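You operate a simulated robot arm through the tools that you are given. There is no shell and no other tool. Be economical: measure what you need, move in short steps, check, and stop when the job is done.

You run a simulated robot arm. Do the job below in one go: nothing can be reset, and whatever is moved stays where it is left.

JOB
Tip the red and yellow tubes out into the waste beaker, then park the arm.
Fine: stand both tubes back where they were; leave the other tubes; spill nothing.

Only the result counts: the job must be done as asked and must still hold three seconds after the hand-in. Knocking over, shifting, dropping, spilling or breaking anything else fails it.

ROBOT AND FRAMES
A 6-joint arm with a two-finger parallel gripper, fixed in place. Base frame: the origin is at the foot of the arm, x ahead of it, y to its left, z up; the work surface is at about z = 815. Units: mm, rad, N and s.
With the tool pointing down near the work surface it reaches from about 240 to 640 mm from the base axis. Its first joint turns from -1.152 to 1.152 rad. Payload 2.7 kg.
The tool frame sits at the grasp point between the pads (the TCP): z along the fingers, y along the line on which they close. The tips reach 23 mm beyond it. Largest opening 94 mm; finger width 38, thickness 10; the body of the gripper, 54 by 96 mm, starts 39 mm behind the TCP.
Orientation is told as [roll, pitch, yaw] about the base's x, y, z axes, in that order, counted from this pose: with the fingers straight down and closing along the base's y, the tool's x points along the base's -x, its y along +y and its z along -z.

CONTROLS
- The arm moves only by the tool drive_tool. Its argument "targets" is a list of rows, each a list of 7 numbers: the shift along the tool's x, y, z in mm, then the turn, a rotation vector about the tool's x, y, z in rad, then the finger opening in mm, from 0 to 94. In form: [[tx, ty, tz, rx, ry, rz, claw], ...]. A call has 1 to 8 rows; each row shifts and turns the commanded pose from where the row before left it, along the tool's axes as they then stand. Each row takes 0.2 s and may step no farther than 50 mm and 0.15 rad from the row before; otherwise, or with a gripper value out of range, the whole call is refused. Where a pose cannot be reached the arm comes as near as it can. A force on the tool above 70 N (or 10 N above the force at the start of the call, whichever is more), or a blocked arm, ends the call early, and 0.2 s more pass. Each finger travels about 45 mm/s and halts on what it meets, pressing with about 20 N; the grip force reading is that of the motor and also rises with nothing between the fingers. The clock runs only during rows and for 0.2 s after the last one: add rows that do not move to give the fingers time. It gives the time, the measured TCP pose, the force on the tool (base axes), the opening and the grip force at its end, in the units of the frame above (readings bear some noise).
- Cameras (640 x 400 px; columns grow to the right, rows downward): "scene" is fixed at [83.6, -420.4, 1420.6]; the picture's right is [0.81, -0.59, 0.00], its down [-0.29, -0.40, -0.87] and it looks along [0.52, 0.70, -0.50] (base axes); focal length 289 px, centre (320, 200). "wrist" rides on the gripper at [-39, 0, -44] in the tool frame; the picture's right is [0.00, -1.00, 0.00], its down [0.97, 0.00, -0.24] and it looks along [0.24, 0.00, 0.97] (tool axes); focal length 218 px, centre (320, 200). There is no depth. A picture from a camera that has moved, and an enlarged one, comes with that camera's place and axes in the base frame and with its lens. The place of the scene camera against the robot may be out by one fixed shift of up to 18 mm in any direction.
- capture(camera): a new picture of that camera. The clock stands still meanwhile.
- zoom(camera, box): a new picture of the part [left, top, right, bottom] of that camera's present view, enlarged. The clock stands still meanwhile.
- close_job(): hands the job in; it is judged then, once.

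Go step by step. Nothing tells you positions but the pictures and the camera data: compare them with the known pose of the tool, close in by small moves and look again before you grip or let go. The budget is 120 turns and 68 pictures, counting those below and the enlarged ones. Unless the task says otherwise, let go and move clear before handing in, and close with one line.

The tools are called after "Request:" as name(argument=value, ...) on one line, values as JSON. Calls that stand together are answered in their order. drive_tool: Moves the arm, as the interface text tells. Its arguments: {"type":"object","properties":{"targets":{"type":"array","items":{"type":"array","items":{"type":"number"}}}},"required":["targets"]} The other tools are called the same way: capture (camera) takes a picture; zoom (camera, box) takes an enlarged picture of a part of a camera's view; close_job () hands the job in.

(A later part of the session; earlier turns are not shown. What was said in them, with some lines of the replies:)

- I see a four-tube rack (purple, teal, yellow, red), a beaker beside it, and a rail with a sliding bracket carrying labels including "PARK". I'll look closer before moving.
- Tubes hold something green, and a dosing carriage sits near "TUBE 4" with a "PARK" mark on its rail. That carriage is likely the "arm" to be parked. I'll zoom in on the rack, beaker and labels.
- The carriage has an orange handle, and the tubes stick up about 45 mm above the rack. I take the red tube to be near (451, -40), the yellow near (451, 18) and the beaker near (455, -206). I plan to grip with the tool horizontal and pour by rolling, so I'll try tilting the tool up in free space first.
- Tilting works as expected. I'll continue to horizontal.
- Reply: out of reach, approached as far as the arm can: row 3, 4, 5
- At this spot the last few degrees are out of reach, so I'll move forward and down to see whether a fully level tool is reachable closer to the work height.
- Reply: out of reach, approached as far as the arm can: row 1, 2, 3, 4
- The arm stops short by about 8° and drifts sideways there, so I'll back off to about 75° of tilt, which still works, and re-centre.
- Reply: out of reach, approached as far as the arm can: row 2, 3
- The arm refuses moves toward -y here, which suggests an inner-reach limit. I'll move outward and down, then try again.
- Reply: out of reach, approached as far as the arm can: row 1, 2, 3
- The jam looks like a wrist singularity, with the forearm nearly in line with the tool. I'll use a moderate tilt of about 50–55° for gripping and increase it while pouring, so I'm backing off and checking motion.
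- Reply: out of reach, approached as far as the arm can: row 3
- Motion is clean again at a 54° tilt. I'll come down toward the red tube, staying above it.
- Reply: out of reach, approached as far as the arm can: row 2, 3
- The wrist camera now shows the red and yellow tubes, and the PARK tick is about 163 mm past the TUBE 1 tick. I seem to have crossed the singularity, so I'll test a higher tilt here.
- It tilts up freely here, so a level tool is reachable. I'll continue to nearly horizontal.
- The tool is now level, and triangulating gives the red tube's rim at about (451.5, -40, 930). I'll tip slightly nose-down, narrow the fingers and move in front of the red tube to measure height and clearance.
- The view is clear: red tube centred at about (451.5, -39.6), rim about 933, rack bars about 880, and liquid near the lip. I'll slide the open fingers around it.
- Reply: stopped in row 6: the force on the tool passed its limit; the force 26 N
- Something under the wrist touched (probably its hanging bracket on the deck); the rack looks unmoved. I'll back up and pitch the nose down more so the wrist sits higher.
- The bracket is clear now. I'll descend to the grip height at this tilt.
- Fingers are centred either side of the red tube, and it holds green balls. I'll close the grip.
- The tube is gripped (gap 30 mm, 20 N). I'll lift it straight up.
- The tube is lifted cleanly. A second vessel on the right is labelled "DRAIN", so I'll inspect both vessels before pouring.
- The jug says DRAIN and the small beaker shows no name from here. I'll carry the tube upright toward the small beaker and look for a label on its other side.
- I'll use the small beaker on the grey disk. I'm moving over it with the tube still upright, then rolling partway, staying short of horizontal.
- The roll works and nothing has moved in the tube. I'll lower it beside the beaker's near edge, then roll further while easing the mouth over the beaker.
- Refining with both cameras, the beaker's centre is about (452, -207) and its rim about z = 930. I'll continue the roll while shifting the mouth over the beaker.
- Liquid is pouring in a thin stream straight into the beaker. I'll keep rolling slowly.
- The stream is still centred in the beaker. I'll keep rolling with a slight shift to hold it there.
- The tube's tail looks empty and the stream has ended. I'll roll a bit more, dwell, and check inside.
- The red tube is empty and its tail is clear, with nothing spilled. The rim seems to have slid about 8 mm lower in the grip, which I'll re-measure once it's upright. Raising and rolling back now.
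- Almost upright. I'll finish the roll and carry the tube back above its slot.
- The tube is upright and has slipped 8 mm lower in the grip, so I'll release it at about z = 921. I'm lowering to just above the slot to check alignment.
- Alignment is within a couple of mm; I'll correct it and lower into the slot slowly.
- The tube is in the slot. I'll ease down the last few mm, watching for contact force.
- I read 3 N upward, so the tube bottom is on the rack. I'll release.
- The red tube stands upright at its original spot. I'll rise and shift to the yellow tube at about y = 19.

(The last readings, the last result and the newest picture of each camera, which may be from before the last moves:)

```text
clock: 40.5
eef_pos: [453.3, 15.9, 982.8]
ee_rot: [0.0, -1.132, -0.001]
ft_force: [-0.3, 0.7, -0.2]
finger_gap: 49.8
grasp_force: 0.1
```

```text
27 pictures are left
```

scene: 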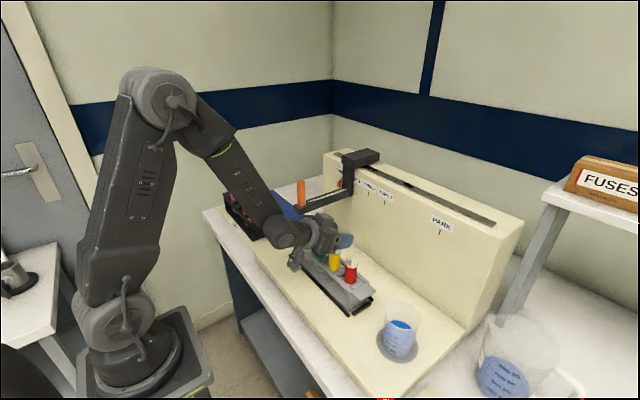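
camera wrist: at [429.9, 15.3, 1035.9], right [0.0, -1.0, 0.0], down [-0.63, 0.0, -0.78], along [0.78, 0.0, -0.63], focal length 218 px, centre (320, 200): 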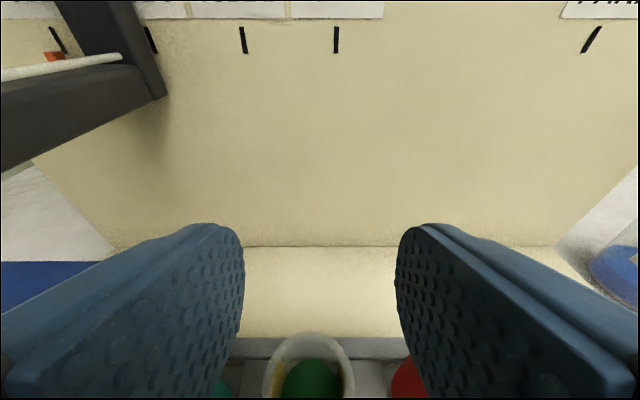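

The yellow rim lies about 4 mm to the left of my centre line. I'll correct while descending partway, then check again.

Request:
drive_tool(targets=[[0.5, 3, -1, 0, 0, 0, 50], [10, 0, 4.5, 0, 0, 0, 50], [10, 0, 4.5, 0, 0, 0, 50], [0, 0, 0, 0, 0, 0, 50]])

Request:
capture(camera="wrist")

```text
clock: 41.5
eef_pos: [450.6, 20.5, 959.2]
ee_rot: [0.004, -1.131, -0.005]
ft_force: [0.4, 1.6, -0.1]
finger_gap: 50.0
grasp_force: 0.0
```

```text
26 pictures are left
camera wrist: at [427.5, 20.2, 1013.6], right [0.0, -1.0, 0.0], down [-0.63, 0.0, -0.78], along [0.78, 0.0, -0.63], focal length 218 px, centre (320, 200)
```

wrist: 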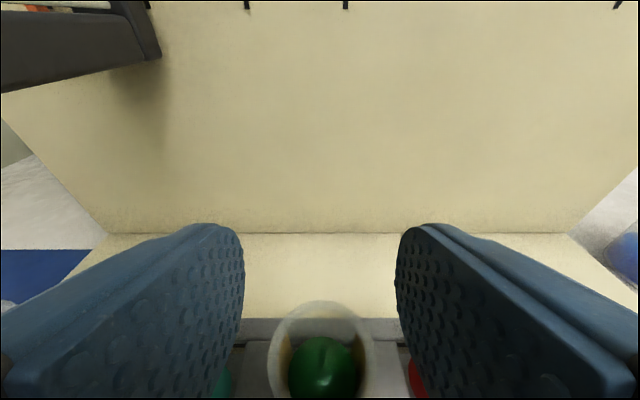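

Centred on the yellow tube. I'll descend to the grip height and close.

Request:
drive_tool(targets=[[8.9, 0, 4.5, 0, 0, 0, 50], [8.9, 0, 4.5, 0, 0, 0, 50], [8.9, 0, 4.5, 0, 0, 0, 50], [8.9, 0, 4.5, 0, 0, 0, 50], [0, 0, 0, 0, 0, 0, 50]])

Request:
capture(camera="wrist")

```text
clock: 42.7
eef_pos: [452.9, 18.9, 920.3]
ee_rot: [0.002, -1.132, -0.003]
ft_force: [-0.9, -0.1, -1.0]
finger_gap: 50.1
grasp_force: 0.1
```

```text
25 pictures are left
camera wrist: at [430.1, 19.2, 974.2], right [0.0, -1.0, 0.0], down [-0.63, 0.0, -0.78], along [0.78, 0.0, -0.63], focal length 218 px, centre (320, 200)
```

wrist: 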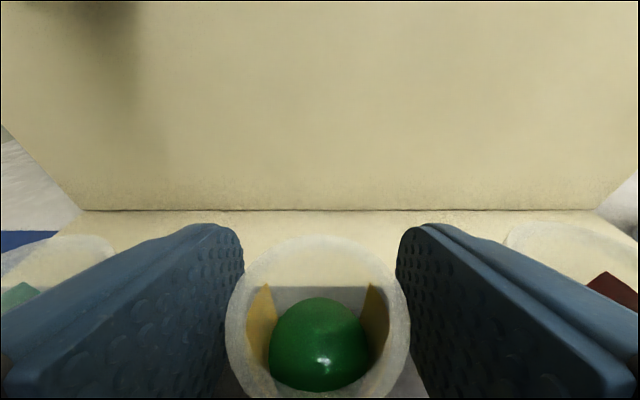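

In position. I'll grip and lift straight up.

Request:
drive_tool(targets=[[0, 0, 0, 0, 0, 0, 40], [0, 0, 0, 0, 0, 0, 30], [0, 0, 0, 0, 0, 0, 20], [0, 0, 0, 0, 0, 0, 20]])

Request:
drive_tool(targets=[[-9, 0, -4.25, 0, 0, 0, 20], [-16, 0, -7.55, 0, 0, 0, 20], [-18, 0, -8.5, 0, 0, 0, 20], [-18, 0, -8.5, 0, 0, 0, 20], [-18, 0, -8.5, 0, 0, 0, 20], [-18, 0, -8.5, 0, 0, 0, 20], [-18, 0, -8.5, 0, 0, 0, 20], [-13, 0, -6.1, 0, 0, 0, 20]])

Request:
capture(camera="wrist")

```text
clock: 43.7
eef_pos: [453.1, 19.7, 918.6]
ee_rot: [0.002, -1.129, -0.001]
ft_force: [-0.5, -0.2, 0.2]
finger_gap: 30.0
grasp_force: 20.0
```

```text
clock: 45.5
eef_pos: [450.1, 20.4, 1063.3]
ee_rot: [0.001, -1.13, -0.001]
ft_force: [-0.8, -0.7, -0.7]
finger_gap: 30.1
grasp_force: 19.9
```

```text
24 pictures are left
camera wrist: at [427.2, 20.7, 1116.6], right [0.0, -1.0, 0.0], down [-0.63, 0.0, -0.78], along [0.78, 0.0, -0.63], focal length 218 px, centre (320, 200)
```

wrist: 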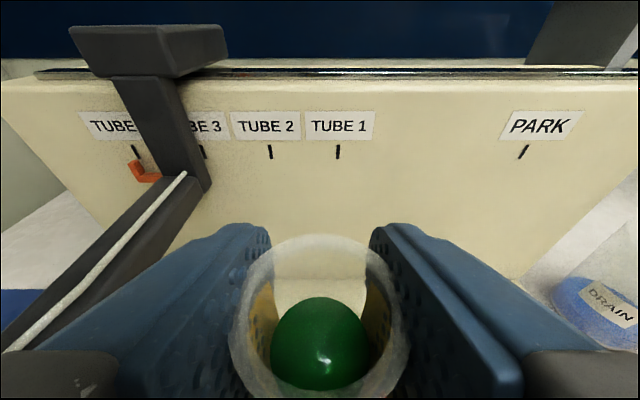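

Lifted and full. I'll carry it to the side of the beaker at the same height.

Request:
drive_tool(targets=[[-1.2, -12, 2.6, 0, 0, 0, 20], [-1.2, -24, 2.6, 0, 0, 0, 20], [-1.2, -28, 2.6, 0, 0, 0, 20], [-1.2, -28, 2.6, 0, 0, 0, 20], [-1.2, -28, 2.6, 0, 0, 0, 20], [-1.2, -28, 2.6, 0, 0, 0, 20], [-1.2, -20, 2.6, 0, 0, 0, 20], [0, -7, 0, 0, 0, 0, 20]])

Request:
drive_tool(targets=[[0, 0, 0, 0, 0, 0.1, 20], [0, 0, 0, 0, 0, 0.15, 20], [0, 0, 0, 0, 0, 0.15, 20], [0, 0, 0, 0, 0, 0.1, 20], [14.5, 8, 6.4, 0, 0, 0, 20], [14.5, 8, 6.4, 0, 0, 0, 20], [14.5, 8, 6.4, 0, 0, 0, 20], [0, 0, 0, 0, 0, 0, 20]])

```text
clock: 47.3
eef_pos: [471.6, -154.2, 1059.8]
ee_rot: [0.004, -1.132, -0.003]
ft_force: [0.2, 0.8, -1.8]
finger_gap: 30.2
grasp_force: 19.8
```

```text
clock: 49.1
eef_pos: [478.7, -112.9, 1028.8]
ee_rot: [0.794, -0.916, -0.908]
ft_force: [0.1, 0.1, -0.5]
finger_gap: 29.8
grasp_force: 20.4
```

I used the wrong sign on one axis, so I'm about 40 mm short of the beaker, but nothing is nearby. I'll correct to the earlier pre-pour point.

Request:
drive_tool(targets=[[1.3, -16.3, 1.3, 0, 0, 0, 20], [1.3, -16.3, 1.3, 0, 0, 0, 20], [1.3, -16.3, 1.3, 0, 0, 0, 20], [0, 0, 0, 0, 0, 0, 20]])

Request:
capture(camera="wrist")

```text
clock: 50.1
eef_pos: [467.2, -153.2, 1003.4]
ee_rot: [0.796, -0.916, -0.91]
ft_force: [0.1, -0.2, 0.5]
finger_gap: 30.1
grasp_force: 19.4
```

```text
23 pictures are left
camera wrist: at [444.0, -172.1, 1053.3], right [-0.2, -0.88, -0.43], down [-0.58, 0.47, -0.67], along [0.79, 0.12, -0.6], focal length 218 px, centre (320, 200)
```

wrist: 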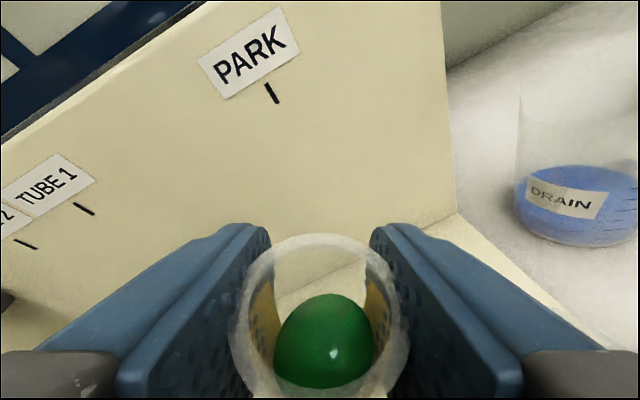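

At the pre-pour point, tube still full. I'm rolling over the beaker as I did with the red tube.

Request:
drive_tool(targets=[[-3.2, -5.6, 0, 0, 0, 0.12, 20], [-3.7, -5.2, 0, 0, 0, 0.12, 20], [-4.2, -4.7, 0, 0, 0, 0.12, 20], [-4.4, -4.1, 0, 0, 0, 0.12, 20], [0, 0, 0, 0, 0, 0, 20]])

Request:
zoom(camera="scene", box=[340, 220, 484, 370])

```text
clock: 51.3
eef_pos: [468.0, -178.8, 1003.4]
ee_rot: [1.055, -0.527, -1.296]
ft_force: [0.0, -0.5, -0.1]
finger_gap: 30.0
grasp_force: 19.9
```

```text
2.67 times, centred on (412, 295) of scene
camera zoom: at [83.6, -420.4, 1420.6], right [0.81, -0.59, 0.0], down [-0.29, -0.4, -0.87], along [0.52, 0.7, -0.5], focal length 772 px, centre (75, -53)
```

zoom: 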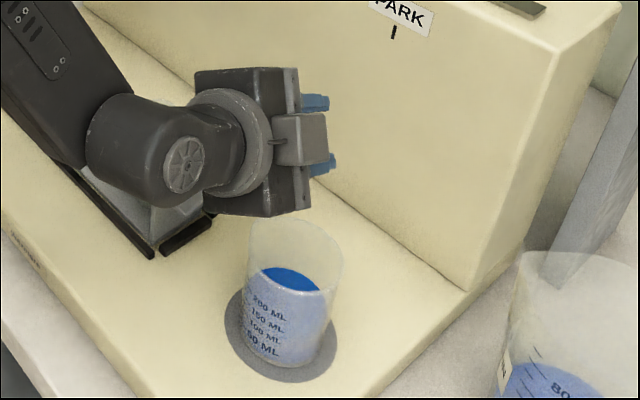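

No stream yet because yellow is less full. I'll continue rolling slowly in place.

Request:
drive_tool(targets=[[0, 0, 0, 0, 0, 0.08, 20], [0, 0, 0, 0, 0, 0.08, 20], [0, 0, 0, 0, 0, 0.08, 20], [0, 0, 0, 0, 0, 0.08, 20]])

Request:
zoom(camera="scene", box=[340, 220, 484, 370])

```text
clock: 52.3
eef_pos: [470.5, -176.8, 1004.5]
ee_rot: [1.116, -0.244, -1.454]
ft_force: [-0.2, 0.1, -0.7]
finger_gap: 30.3
grasp_force: 20.4
```

```text
2.67 times, centred on (412, 295) of scene
camera zoom: at [83.6, -420.4, 1420.6], right [0.81, -0.59, 0.0], down [-0.29, -0.4, -0.87], along [0.52, 0.7, -0.5], focal length 772 px, centre (75, -53)
```

zoom: 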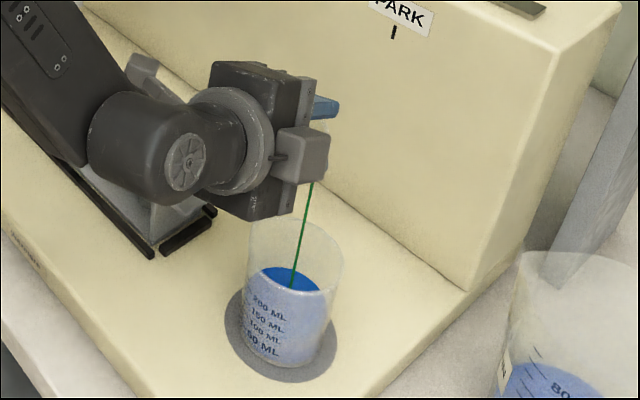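

Pouring cleanly into the middle of the beaker. I'll continue through horizontal with the same drift correction.

Request:
drive_tool(targets=[[-1, 0, 0, 0, 0, 0.08, 20], [-1, 0, 0, 0, 0, 0.08, 20], [-1.5, 0, 0, 0, 0, 0.09, 20], [-1.5, 0, 0, 0, 0, 0.09, 20], [-1.5, 0.2, 0, 0, 0, 0.1, 20], [-1.5, 0.4, 0, 0, 0, 0.1, 20], [-1.4, 0.6, 0, 0, 0, 0.1, 20]])

Request:
zoom(camera="scene", box=[340, 220, 484, 370])

```text
clock: 53.9
eef_pos: [469.6, -188.4, 1004.9]
ee_rot: [1.103, 0.335, -1.737]
ft_force: [0.3, 0.1, 0.3]
finger_gap: 29.7
grasp_force: 20.2
```

```text
2.67 times, centred on (412, 295) of scene
camera zoom: at [83.6, -420.4, 1420.6], right [0.81, -0.59, 0.0], down [-0.29, -0.4, -0.87], along [0.52, 0.7, -0.5], focal length 772 px, centre (75, -53)
```

zoom: 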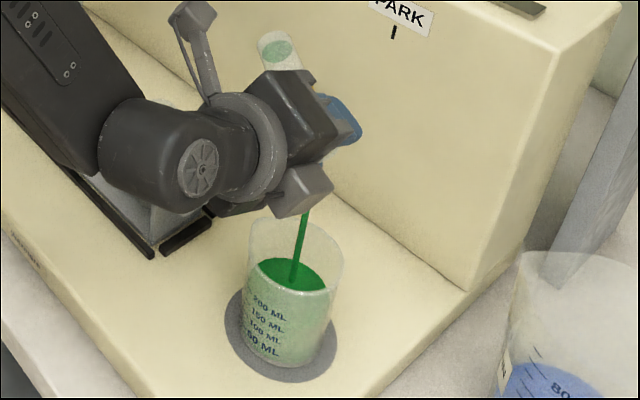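

Nearly done and the beaker still has headroom. I'll roll further and dwell.

Request:
drive_tool(targets=[[-1.2, 0.5, 0, 0, 0, 0.1, 20], [-0.8, 0.5, 0, 0, 0, 0.1, 20], [0, 0, 0, 0, 0, 0.12, 20], [0, 0, 0, 0, 0, 0.1, 20], [0, 0, 0, 0, 0, 0, 20], [0, 0, 0, 0, 0, 0, 20], [0, 0, 0, 0, 0, 0, 20], [0, 0, 0, 0, 0, 0, 20]])

Request:
capture(camera="wrist")

Request:
zoom(camera="scene", box=[340, 220, 484, 370])

```text
clock: 55.7
eef_pos: [470.6, -188.7, 1005.7]
ee_rot: [0.98, 0.699, -1.978]
ft_force: [0.2, -0.3, 0.3]
finger_gap: 29.5
grasp_force: 20.5
```

```text
19 pictures are left
camera wrist: at [419.5, -217.2, 998.8], right [-0.3, 0.71, -0.64], down [0.08, 0.68, 0.73], along [0.95, 0.17, -0.26], focal length 218 px, centre (320, 200)
```

wrist: 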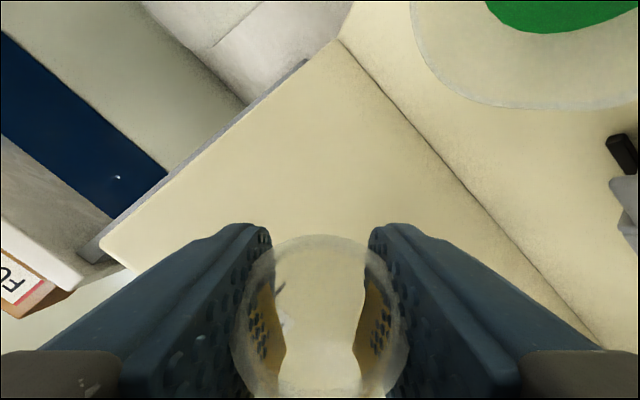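

```text
2.67 times, centred on (412, 295) of scene
camera zoom: at [83.6, -420.4, 1420.6], right [0.81, -0.59, 0.0], down [-0.29, -0.4, -0.87], along [0.52, 0.7, -0.5], focal length 772 px, centre (75, -53)
```

zoom: 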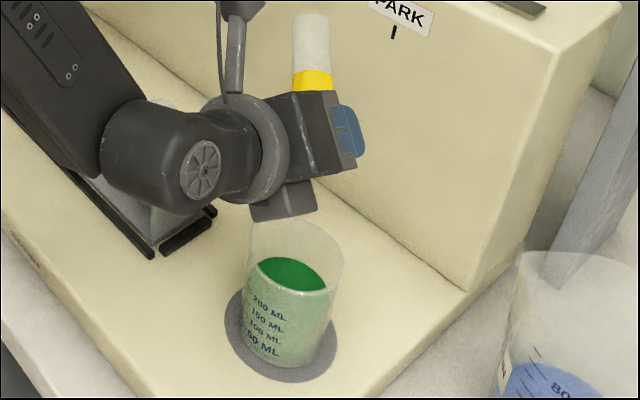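

The yellow tube is empty. I'll raise and roll back upright.

Request:
drive_tool(targets=[[19.3, 19.1, -12.8, 0, 0, 0, 20], [19.3, 19.1, -12.8, 0, 0, 0, 20], [0, 0, 0, 0, 0, -0.14, 20], [0, 0, 0, 0, 0, -0.15, 20], [0, 0, 0, 0, 0, -0.15, 20], [0, 0, 0, 0, 0, -0.15, 20], [0, 0, 0, 0, 0, -0.15, 20], [0, 0, 0, 0, 0, -0.15, 20]])

Request:
drive_tool(targets=[[0, 0, 0, 0, 0, -0.15, 20], [0, 0, 0, 0, 0, -0.15, 20], [0, 0, 0, 0, 0, -0.15, 20], [0, 0, 0, 0, 0, -0.15, 20], [0, 0, 0, 0, 0, -0.15, 20], [0, 0, 0, 0, 0, -0.15, 20], [0, 0, 0, 0, 0, -0.15, 20], [0, 0, 0, 0, 0, -0.15, 20]])

Request:
drive_tool(targets=[[0, 0, 0, 0, 0, -0.135, 20], [0, 0, 0, 0, 0, -0.135, 20], [0, 0, 0, 0, 0, 0, 20], [0, 0, 0, 0, 0, 0, 20]])

```text
clock: 57.5
eef_pos: [470.1, -191.8, 1064.9]
ee_rot: [1.129, -0.094, -1.528]
ft_force: [-0.3, -1.0, -0.2]
finger_gap: 29.5
grasp_force: 19.3
```

```text
clock: 59.3
eef_pos: [470.8, -188.2, 1066.3]
ee_rot: [0.515, -1.061, -0.576]
ft_force: [-1.1, 0.4, -0.2]
finger_gap: 29.4
grasp_force: 20.0
```

```text
clock: 60.3
eef_pos: [469.7, -190.3, 1065.4]
ee_rot: [0.001, -1.13, -0.003]
ft_force: [-0.2, -0.2, 0.2]
finger_gap: 29.3
grasp_force: 19.9
```

Upright. I'll carry it back above its slot at y ≈ 19.

Request:
drive_tool(targets=[[0.95, 14, -2, 0, 0, 0, 20], [0.95, 28, -2, 0, 0, 0, 20], [0.95, 32, -2, 0, 0, 0, 20], [0.95, 32, -2, 0, 0, 0, 20], [0.95, 32, -2, 0, 0, 0, 20], [0.95, 32, -2, 0, 0, 0, 20], [0.95, 26, -2, 0, 0, 0, 20], [0.95, 13.5, -2, 0, 0, 0, 20]])

Request:
drive_tool(targets=[[17.2, 0, 8.1, 0, 0, 0, 20], [17.2, 0, 8.1, 0, 0, 0, 20], [17.2, 0, 8.1, 0, 0, 0, 20], [17.2, 0, 8.1, 0, 0, 0, 20], [0, 0, 0, 0, 0, 0, 20], [0, 0, 0, 0, 0, 0, 20]])

Request:
capture(camera="wrist")

Request:
zoom(camera="scene", box=[290, 210, 386, 300])

```text
clock: 62.1
eef_pos: [450.8, 19.9, 1066.7]
ee_rot: [0.004, -1.131, -0.007]
ft_force: [0.4, -0.8, 0.2]
finger_gap: 29.3
grasp_force: 19.9
```

```text
clock: 63.5
eef_pos: [453.4, 21.5, 988.3]
ee_rot: [0.005, -1.131, -0.005]
ft_force: [0.1, -0.8, -0.5]
finger_gap: 29.4
grasp_force: 19.7
```

```text
17 pictures are left
camera wrist: at [429.9, 20.5, 1042.5], right [0.0, -1.0, 0.0], down [-0.63, 0.0, -0.78], along [0.78, 0.0, -0.63], focal length 218 px, centre (320, 200)
```

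wrist: 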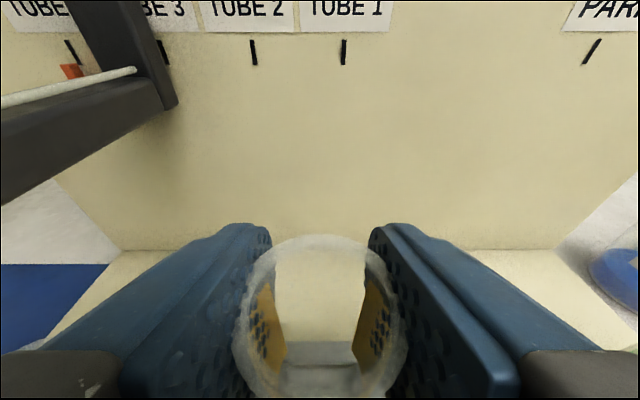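

```text
4.44 times, centred on (338, 255) of scene
camera zoom: at [83.6, -420.4, 1420.6], right [0.81, -0.59, 0.0], down [-0.29, -0.4, -0.87], along [0.52, 0.7, -0.5], focal length 1286 px, centre (240, -44)
```

zoom: 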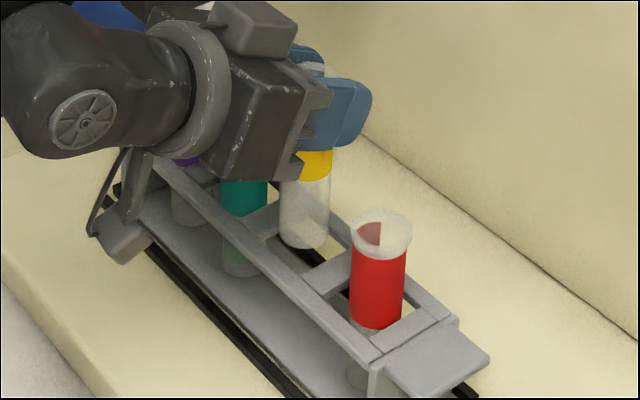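

Aligned within 2 mm. I'll correct and lower into the slot.

Request:
drive_tool(targets=[[0.5, -1.5, -0.9, 0, 0, 0, 20], [10.3, 0, 4.9, 0, 0, 0, 20], [10.3, 0, 4.9, 0, 0, 0, 20], [10.3, 0, 4.9, 0, 0, 0, 20], [10.3, 0, 4.9, 0, 0, 0, 20], [10.3, 0, 4.9, 0, 0, 0, 20], [4.5, 0, 2.1, 0, 0, 0, 20], [0, 0, 0, 0, 0, 0, 20]])

```text
clock: 65.3
eef_pos: [452.1, 18.4, 927.7]
ee_rot: [0.003, -1.131, -0.005]
ft_force: [0.3, 0.3, -0.5]
finger_gap: 29.5
grasp_force: 19.9
```

Request:
drive_tool(targets=[[1.8, 0, 0.85, 0, 0, 0, 20], [1.8, 0, 0.85, 0, 0, 0, 20], [0, 0, 0, 0, 0, 0, 20]])

Request:
drive_tool(targets=[[1.3, 0, 0.6, 0, 0, 0, 20], [0, 0, 0, 0, 0, 0, 20]])

```text
clock: 66.1
eef_pos: [451.7, 17.4, 923.4]
ee_rot: [0.006, -1.131, -0.006]
ft_force: [-0.8, 0.0, 0.8]
finger_gap: 29.7
grasp_force: 19.6
```

```text
clock: 66.7
eef_pos: [452.0, 18.3, 921.3]
ee_rot: [0.003, -1.131, -0.006]
ft_force: [0.4, -0.3, -0.4]
finger_gap: 29.5
grasp_force: 20.5
```

The tube is close to the bottom with no contact force yet, so I'll ease down a little more.

Request:
drive_tool(targets=[[0.9, 0, 0.45, 0, 0, 0, 20], [0, 0, 0, 0, 0, 0, 20]])

Request:
drive_tool(targets=[[0.9, 0, 0.45, 0, 0, 0, 20], [0, 0, 0, 0, 0, 0, 20]])

```text
clock: 67.3
eef_pos: [452.5, 17.3, 921.4]
ee_rot: [0.003, -1.13, -0.005]
ft_force: [-0.2, 0.8, 0.3]
finger_gap: 29.2
grasp_force: 20.4
```

```text
clock: 67.9
eef_pos: [452.6, 18.6, 922.2]
ee_rot: [0.004, -1.132, -0.006]
ft_force: [-2.2, -1.9, 6.8]
finger_gap: 29.3
grasp_force: 19.2
```

Contact confirmed at 7 N. I'll release.

Request:
drive_tool(targets=[[0, 0, 0, 0, 0, 0, 34], [0, 0, 0, 0, 0, 0, 42], [0, 0, 0, 0, 0, 0, 50], [0, 0, 0, 0, 0, 0, 50]])

Request:
capture(camera="wrist")

```text
clock: 68.9
eef_pos: [452.7, 18.3, 920.5]
ee_rot: [0.003, -1.13, -0.003]
ft_force: [0.6, 0.1, 0.6]
finger_gap: 50.3
grasp_force: 0.0
```

```text
15 pictures are left
camera wrist: at [429.7, 18.4, 974.3], right [0.0, -1.0, 0.0], down [-0.63, 0.0, -0.78], along [0.78, 0.0, -0.63], focal length 218 px, centre (320, 200)
```

wrist: 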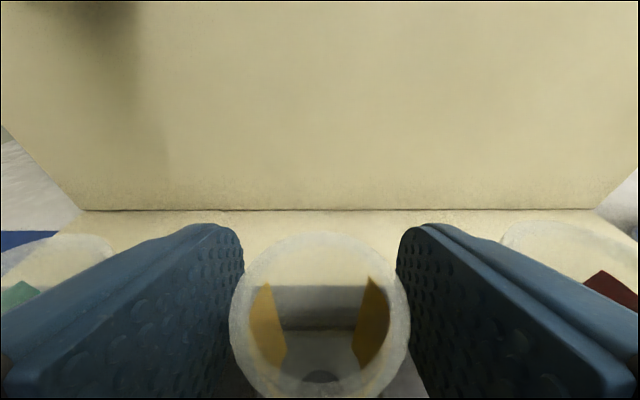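

Both tubes are back in their slots. Next is the carriage: I put its orange handle at about (430, 131), z 1025–1095. I'll rise straight up and retreat a bit to view it.

Request:
drive_tool(targets=[[-13.6, 0, -6.4, 0, 0, 0, 50], [-22, 0, -10.4, 0, 0, 0, 50], [-30, 0, -14, 0, 0, 0, 50], [-30, 0, -14, 0, 0, 0, 50], [-24, 0, -11, 0, 0, 0, 60], [12, 0, -26, 0, 0, 0, 70], [12, 0, -26, 0, 0, 0, 70], [0, 0, 0, 0, 0, 0, 70]])

Request:
capture(camera="wrist")

Request:
capture(camera="scene")

```text
clock: 70.7
eef_pos: [398.7, 19.0, 1051.7]
ee_rot: [0.003, -1.13, -0.006]
ft_force: [-0.2, 0.4, 0.4]
finger_gap: 69.9
grasp_force: 0.0
```

```text
14 pictures are left
camera wrist: at [375.1, 18.9, 1104.4], right [0.0, -1.0, 0.0], down [-0.63, 0.0, -0.78], along [0.78, 0.0, -0.63], focal length 218 px, centre (320, 200)
```

wrist: 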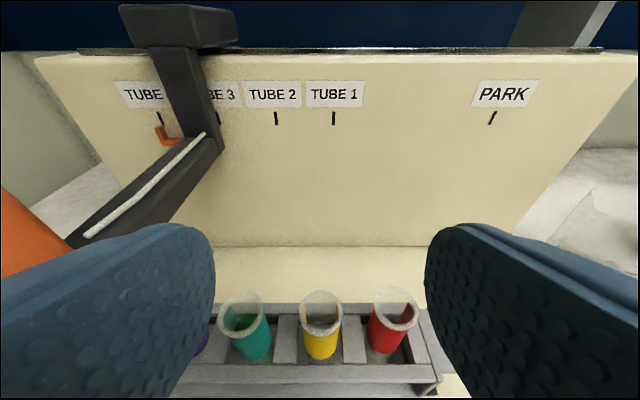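

```text
13 pictures are left
```

scene: 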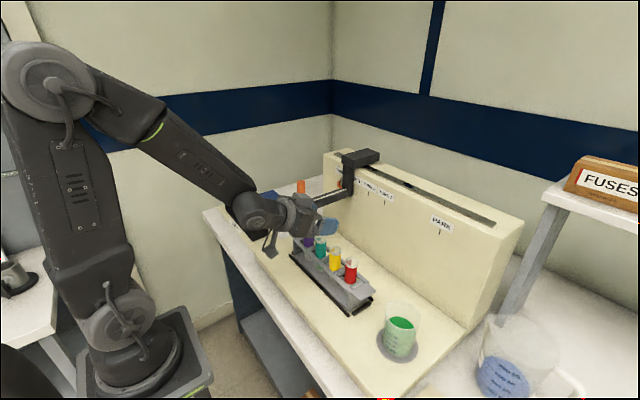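

The handle is off to the left as expected. I'll back off a little further, then slide left to face it.

Request:
drive_tool(targets=[[-0.8, 0, -14.7, 0, 0, 0, 60], [-0.8, 0, -14.7, 0, 0, 0, 60], [0, 25, 0, 0, 0, 0, 60], [0, 30, 0, 0, 0, 0, 60], [0, 30, 0, 0, 0, 0, 60], [0, 24, 0, 0, 0, 0, 60], [0, 0, 0, 0, 0, 0, 60]])

Request:
capture(camera="wrist")

```text
clock: 72.3
eef_pos: [370.0, 126.7, 1067.0]
ee_rot: [0.003, -1.131, -0.003]
ft_force: [1.4, -0.1, 0.6]
finger_gap: 59.9
grasp_force: 0.1
```

```text
12 pictures are left
camera wrist: at [347.6, 127.5, 1122.0], right [0.0, -1.0, 0.0], down [-0.63, 0.0, -0.78], along [0.78, 0.0, -0.63], focal length 218 px, centre (320, 200)
```

wrist: 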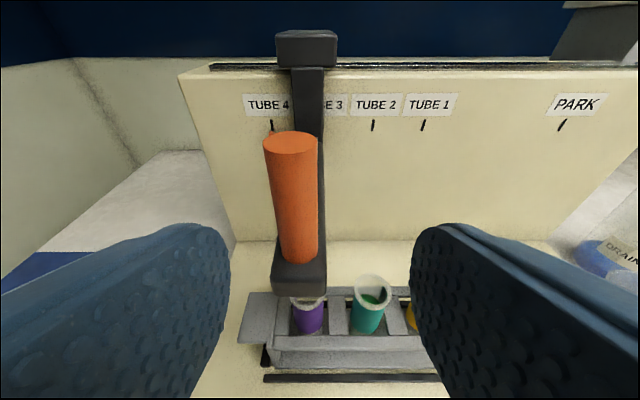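

The handle is ahead, about 12 mm left of my centre line at x ≈ 431, z 1008–1085. I'll centre on it and move in with the fingers open.

Request:
drive_tool(targets=[[0, 12.5, 0, 0, 0, 0, 60], [-3, 0, 12, 0, 0, 0, 60], [-3, 0, 12, 0, 0, 0, 60], [-3, 0, 12, 0, 0, 0, 60], [0, 0, 0, 0, 0, 0, 60], [0, 0, 0, 0, 0, 0, 60]])

Request:
capture(camera="wrist")

```text
clock: 73.7
eef_pos: [407.4, 140.4, 1059.5]
ee_rot: [0.004, -1.132, -0.006]
ft_force: [1.3, -0.1, -0.3]
finger_gap: 60.0
grasp_force: 0.0
```

```text
11 pictures are left
camera wrist: at [384.0, 139.9, 1113.5], right [0.0, -1.0, 0.0], down [-0.63, 0.0, -0.78], along [0.78, 0.0, -0.63], focal length 218 px, centre (320, 200)
```

wrist: 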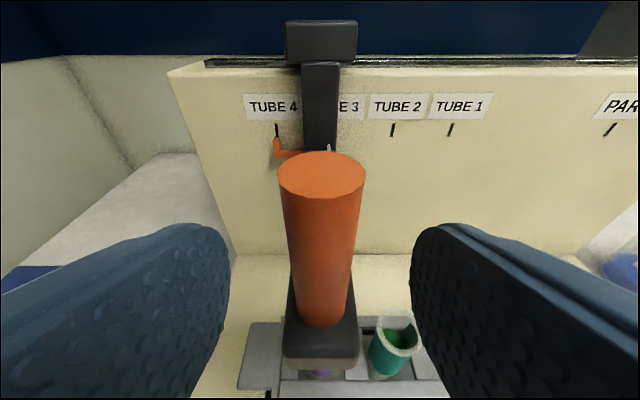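

Centred, and the orange pointer lines up with the TUBE 4 tick. I'll move in the last 23 mm and close on the handle.

Request:
drive_tool(targets=[[-3.5, 0.5, 11, 0, 0, 0, 60], [-3.5, 0, 11, 0, 0, 0, 60], [0, 0, 0, 0, 0, 0, 48], [0, 0, 0, 0, 0, 0, 36], [0, 0, 0, 0, 0, 0, 26], [0, 0, 0, 0, 0, 0, 16], [0, 0, 0, 0, 0, 0, 16]])

```text
clock: 75.3
eef_pos: [429.1, 139.5, 1056.8]
ee_rot: [0.004, -1.132, -0.003]
ft_force: [1.0, 1.5, -0.2]
finger_gap: 22.0
grasp_force: 45.1
```

The handle is gripped (22 mm). I'll test a short slide toward PARK.

Request:
drive_tool(targets=[[0, -5, 0, 0, 0, 0, 16], [0, -10, 0, 0, 0, 0, 16], [0, -10, 0, 0, 0, 0, 16], [0, -5, 0, 0, 0, 0, 16], [0, 0, 0, 0, 0, 0, 16]])

Request:
zoom(camera="scene", box=[270, 130, 470, 290])

```text
clock: 76.5
eef_pos: [429.0, 110.1, 1057.2]
ee_rot: [0.006, -1.129, -0.005]
ft_force: [-7.6, 2.0, 2.2]
finger_gap: 21.6
grasp_force: 44.7
```

```text
2.50 times, centred on (370, 210) of scene
camera zoom: at [83.4, -420.3, 1420.7], right [0.81, -0.59, 0.0], down [-0.29, -0.4, -0.87], along [0.52, 0.7, -0.5], focal length 724 px, centre (195, 175)
```

zoom: 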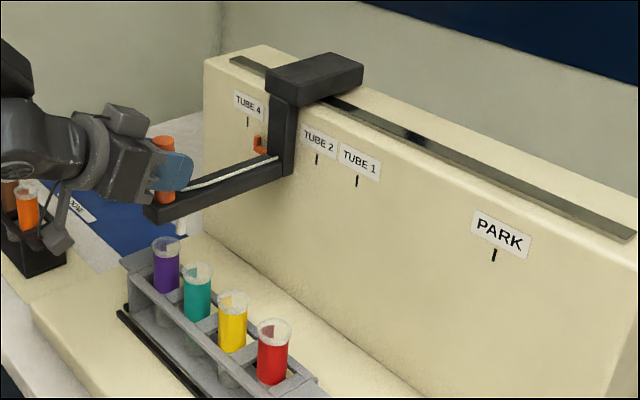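

The carriage slides freely. I'll continue toward PARK.

Request:
drive_tool(targets=[[0, -8, 0, 0, 0, 0, 16], [0, -16, 0, 0, 0, 0, 16], [0, -18, 0, 0, 0, 0, 16], [0, -18, 0, 0, 0, 0, 16], [0, -18, 0, 0, 0, 0, 16], [0, -18, 0, 0, 0, 0, 16], [0, -16, 0, 0, 0, 0, 16], [0, -8, 0, 0, 0, 0, 16]])

Request:
drive_tool(targets=[[0, -8, 0, 0, 0, 0, 16], [0, -16, 0, 0, 0, 0, 16], [0, -18, 0, 0, 0, 0, 16], [0, -18, 0, 0, 0, 0, 16], [0, -18, 0, 0, 0, 0, 16], [0, -18, 0, 0, 0, 0, 16], [0, -16, 0, 0, 0, 0, 16], [0, -8, 0, 0, 0, 0, 16]])

Request:
zoom(camera="scene", box=[300, 170, 500, 370])

```text
clock: 78.3
eef_pos: [428.6, -10.3, 1056.4]
ee_rot: [0.004, -1.127, -0.004]
ft_force: [5.6, 2.3, -17.8]
finger_gap: 21.6
grasp_force: 44.5
```

```text
clock: 80.1
eef_pos: [428.6, -130.0, 1056.7]
ee_rot: [0.005, -1.135, -0.006]
ft_force: [-26.6, 1.3, 7.9]
finger_gap: 21.9
grasp_force: 45.1
```

```text
2.00 times, centred on (400, 270) of scene
camera zoom: at [82.7, -420.3, 1420.7], right [0.81, -0.59, 0.0], down [-0.29, -0.4, -0.87], along [0.52, 0.7, -0.49], focal length 579 px, centre (160, 60)
```

zoom: 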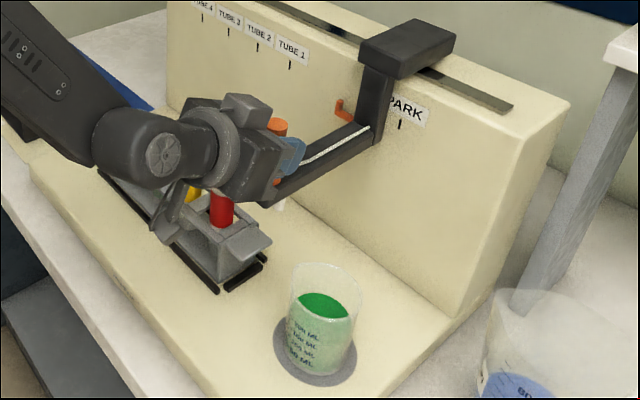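

Nearly there, with the nozzle well above the beaker rim. There is some sideways strain on the tool, so I'll relieve it slightly and continue most of the remaining 64 mm.

Request:
drive_tool(targets=[[0.3, -5, -0.7, 0, 0, 0, 16], [0, -10, 0, 0, 0, 0, 16], [0, -12, 0, 0, 0, 0, 16], [0, -12, 0, 0, 0, 0, 16], [0, -10, 0, 0, 0, 0, 16], [0, -5, 0, 0, 0, 0, 16], [0, 0, 0, 0, 0, 0, 16]])

Request:
capture(camera="wrist")

```text
clock: 81.7
eef_pos: [428.4, -184.7, 1056.7]
ee_rot: [0.005, -1.132, -0.006]
ft_force: [-20.6, 2.4, 14.1]
finger_gap: 21.8
grasp_force: 44.8
```

```text
8 pictures are left
camera wrist: at [405.9, -185.0, 1110.9], right [0.0, -1.0, 0.0], down [-0.63, 0.0, -0.78], along [0.78, 0.0, -0.63], focal length 218 px, centre (320, 200)
```

wrist: 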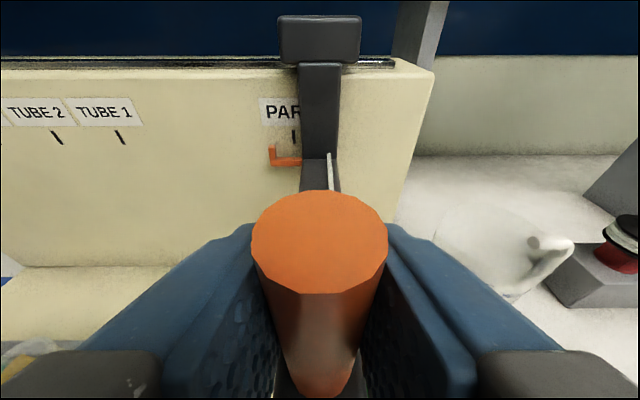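

The pointer is still about 19 mm left of the PARK tick. I'll move another 16 mm and re-check with a zoom.

Request:
drive_tool(targets=[[0.3, -5, -0.7, 0, 0, 0, 16], [0, -6, 0, 0, 0, 0, 16], [0, -5, 0, 0, 0, 0, 16], [0, 0, 0, 0, 0, 0, 16], [0, 0, 0, 0, 0, 0, 16]])

Request:
zoom(camera="wrist", box=[200, 80, 360, 180])

```text
clock: 82.9
eef_pos: [428.7, -200.2, 1056.7]
ee_rot: [0.0, -1.136, 0.0]
ft_force: [24.2, 2.8, 11.0]
finger_gap: 21.9
grasp_force: 44.8
```

```text
4.00 times, centred on (280, 130) of wrist
camera zoom: at [405.7, -200.0, 1110.7], right [0.0, -1.0, 0.0], down [-0.63, 0.0, -0.78], along [0.78, 0.0, -0.63], focal length 873 px, centre (480, 480)
```

zoom: 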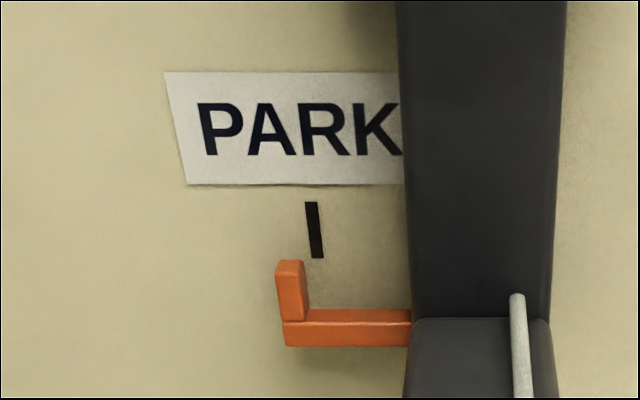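

The pointer is about 4–5 mm short of the tick. I'll nudge 4.5 mm and look again.

Request:
drive_tool(targets=[[-0.1, -2.5, 0.3, 0, 0, 0, 16], [0, -2, 0, 0, 0, 0, 16], [0, 0, 0, 0, 0, 0, 16], [0, 0, 0, 0, 0, 0, 16]])

Request:
zoom(camera="wrist", box=[200, 80, 360, 180])

```text
clock: 83.9
eef_pos: [428.6, -203.7, 1056.3]
ee_rot: [-0.002, -1.136, 0.002]
ft_force: [27.0, 2.1, 11.1]
finger_gap: 21.8
grasp_force: 44.9
```

```text
4.00 times, centred on (280, 130) of wrist
camera zoom: at [405.7, -204.7, 1110.7], right [0.0, -1.0, 0.0], down [-0.63, 0.0, -0.78], along [0.78, 0.0, -0.63], focal length 873 px, centre (480, 480)
```

zoom: 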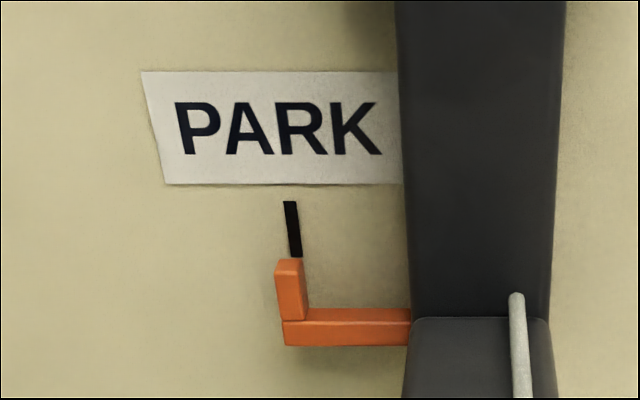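

The pointer lines up with the PARK tick, allowing for parallax. I'll relax the strain, release and back away.

Request:
drive_tool(targets=[[-0.2, 0, 0.5, 0, 0, 0, 16], [0, 0, 0, 0, 0, 0, 26], [0, 0, 0, 0, 0, 0, 40], [0, 0, 0, 0, 0, 0, 54], [0, 0, 0, 0, 0, 0, 60], [0, 0, 0, 0, 0, 0, 60]])

Request:
drive_tool(targets=[[3, 0, -12, 0, 0, 0, 60], [3, 0, -14, 0, 0, 0, 60], [3, 0, -14, 0, 0, 0, 60], [3, 0, -14, 0, 0, 0, 60], [0, 20, -5, 0, 0, 0, 60], [0, 22, 0, 0, 0, 0, 60], [0, 0, 0, 0, 0, 0, 60]])

Request:
capture(camera="wrist")

```text
clock: 85.3
eef_pos: [427.5, -204.7, 1055.1]
ee_rot: [0.003, -1.13, -0.005]
ft_force: [0.3, 0.1, -0.2]
finger_gap: 60.1
grasp_force: 0.1
```

```text
clock: 86.9
eef_pos: [370.0, -161.8, 1070.1]
ee_rot: [0.005, -1.131, -0.004]
ft_force: [0.2, 0.6, -0.6]
finger_gap: 59.9
grasp_force: 0.0
```

```text
5 pictures are left
camera wrist: at [346.7, -162.3, 1123.5], right [0.0, -1.0, 0.0], down [-0.63, 0.0, -0.78], along [0.78, 0.0, -0.63], focal length 218 px, centre (320, 200)
```

wrist: 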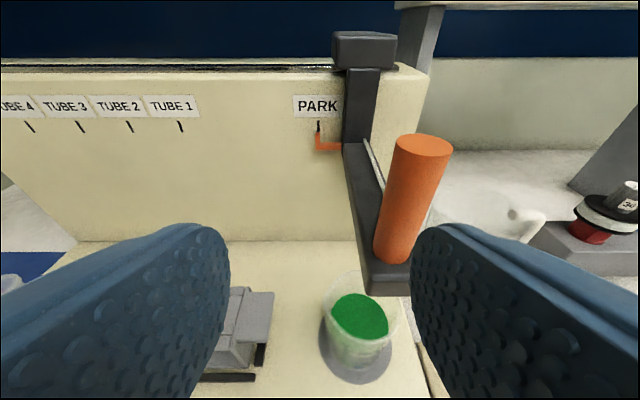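

Looking square-on, the pointer sits under the PARK tick. I'll zoom once to confirm.

Request:
zoom(camera="wrist", box=[280, 85, 376, 165])

Request:
zoom(camera="scene", box=[270, 180, 470, 380])

```text
5.00 times, centred on (328, 125) of wrist
camera zoom: at [346.7, -162.3, 1123.5], right [0.0, -1.0, 0.0], down [-0.63, 0.0, -0.78], along [0.78, 0.0, -0.63], focal length 1091 px, centre (280, 575)
```

zoom: 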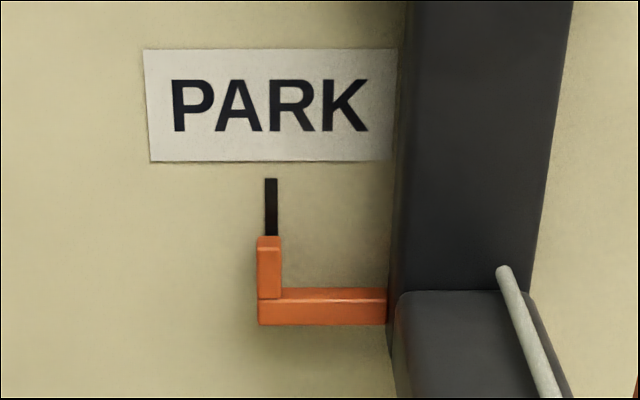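

```text
2.00 times, centred on (370, 280) of scene
camera zoom: at [83.6, -420.4, 1420.6], right [0.81, -0.59, 0.0], down [-0.29, -0.4, -0.87], along [0.52, 0.7, -0.5], focal length 579 px, centre (220, 40)
```

zoom: 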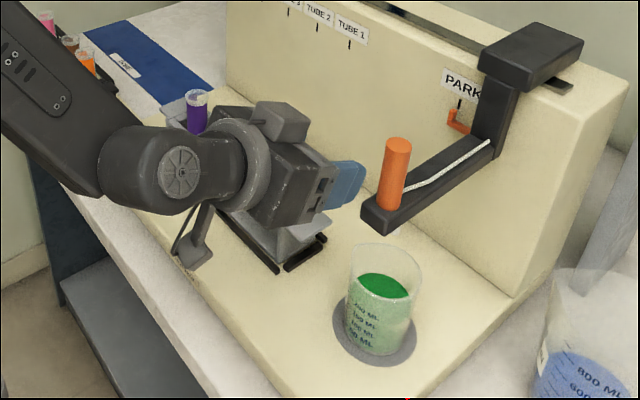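

The pointer is aligned within about half a mm. I'll raise the robot clear and take a last look at the tubes.

Request:
drive_tool(targets=[[-18, 0, -8.5, 0, 0, 0, 60], [-18, 0, -8.5, 0, 0, 0, 60], [-18, 0, -8.5, 0, 0, 0, 60], [-18, 0, -8.5, 0, 0, 0, 60], [0, 30, 0, 0, 0, 0, 60], [0, 30, 0, 0, 0, 0, 60], [0, 30, 0, 0, 0, 0, 60], [0, 0, 0, 0, 0, 0, 60]])

Request:
zoom(camera="scene", box=[200, 150, 460, 370])

```text
clock: 88.7
eef_pos: [367.4, -69.5, 1149.0]
ee_rot: [0.002, -1.128, -0.001]
ft_force: [-0.3, 0.5, 0.4]
finger_gap: 59.9
grasp_force: 0.1
```

```text
1.82 times, centred on (330, 260) of scene
camera zoom: at [83.6, -420.4, 1420.6], right [0.81, -0.59, 0.0], down [-0.29, -0.4, -0.87], along [0.52, 0.7, -0.5], focal length 526 px, centre (302, 91)
```

zoom: 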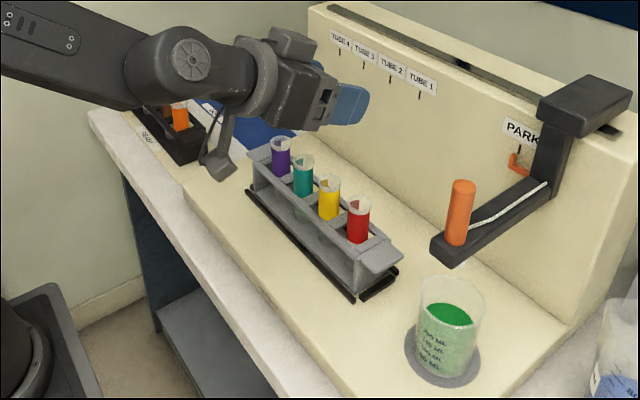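

All four tubes stand in the rack, the beaker holds the tipped-out liquid, the carriage is at PARK, and the gripper is clear, so I'm handing in.

Request:
close_job()

```text
The job is handed in.
```

I emptied the red and yellow tubes into the small beaker, stood both back in their slots, and slid the dosing arm to its PARK mark; I saw no spills and the other tubes were left alone.
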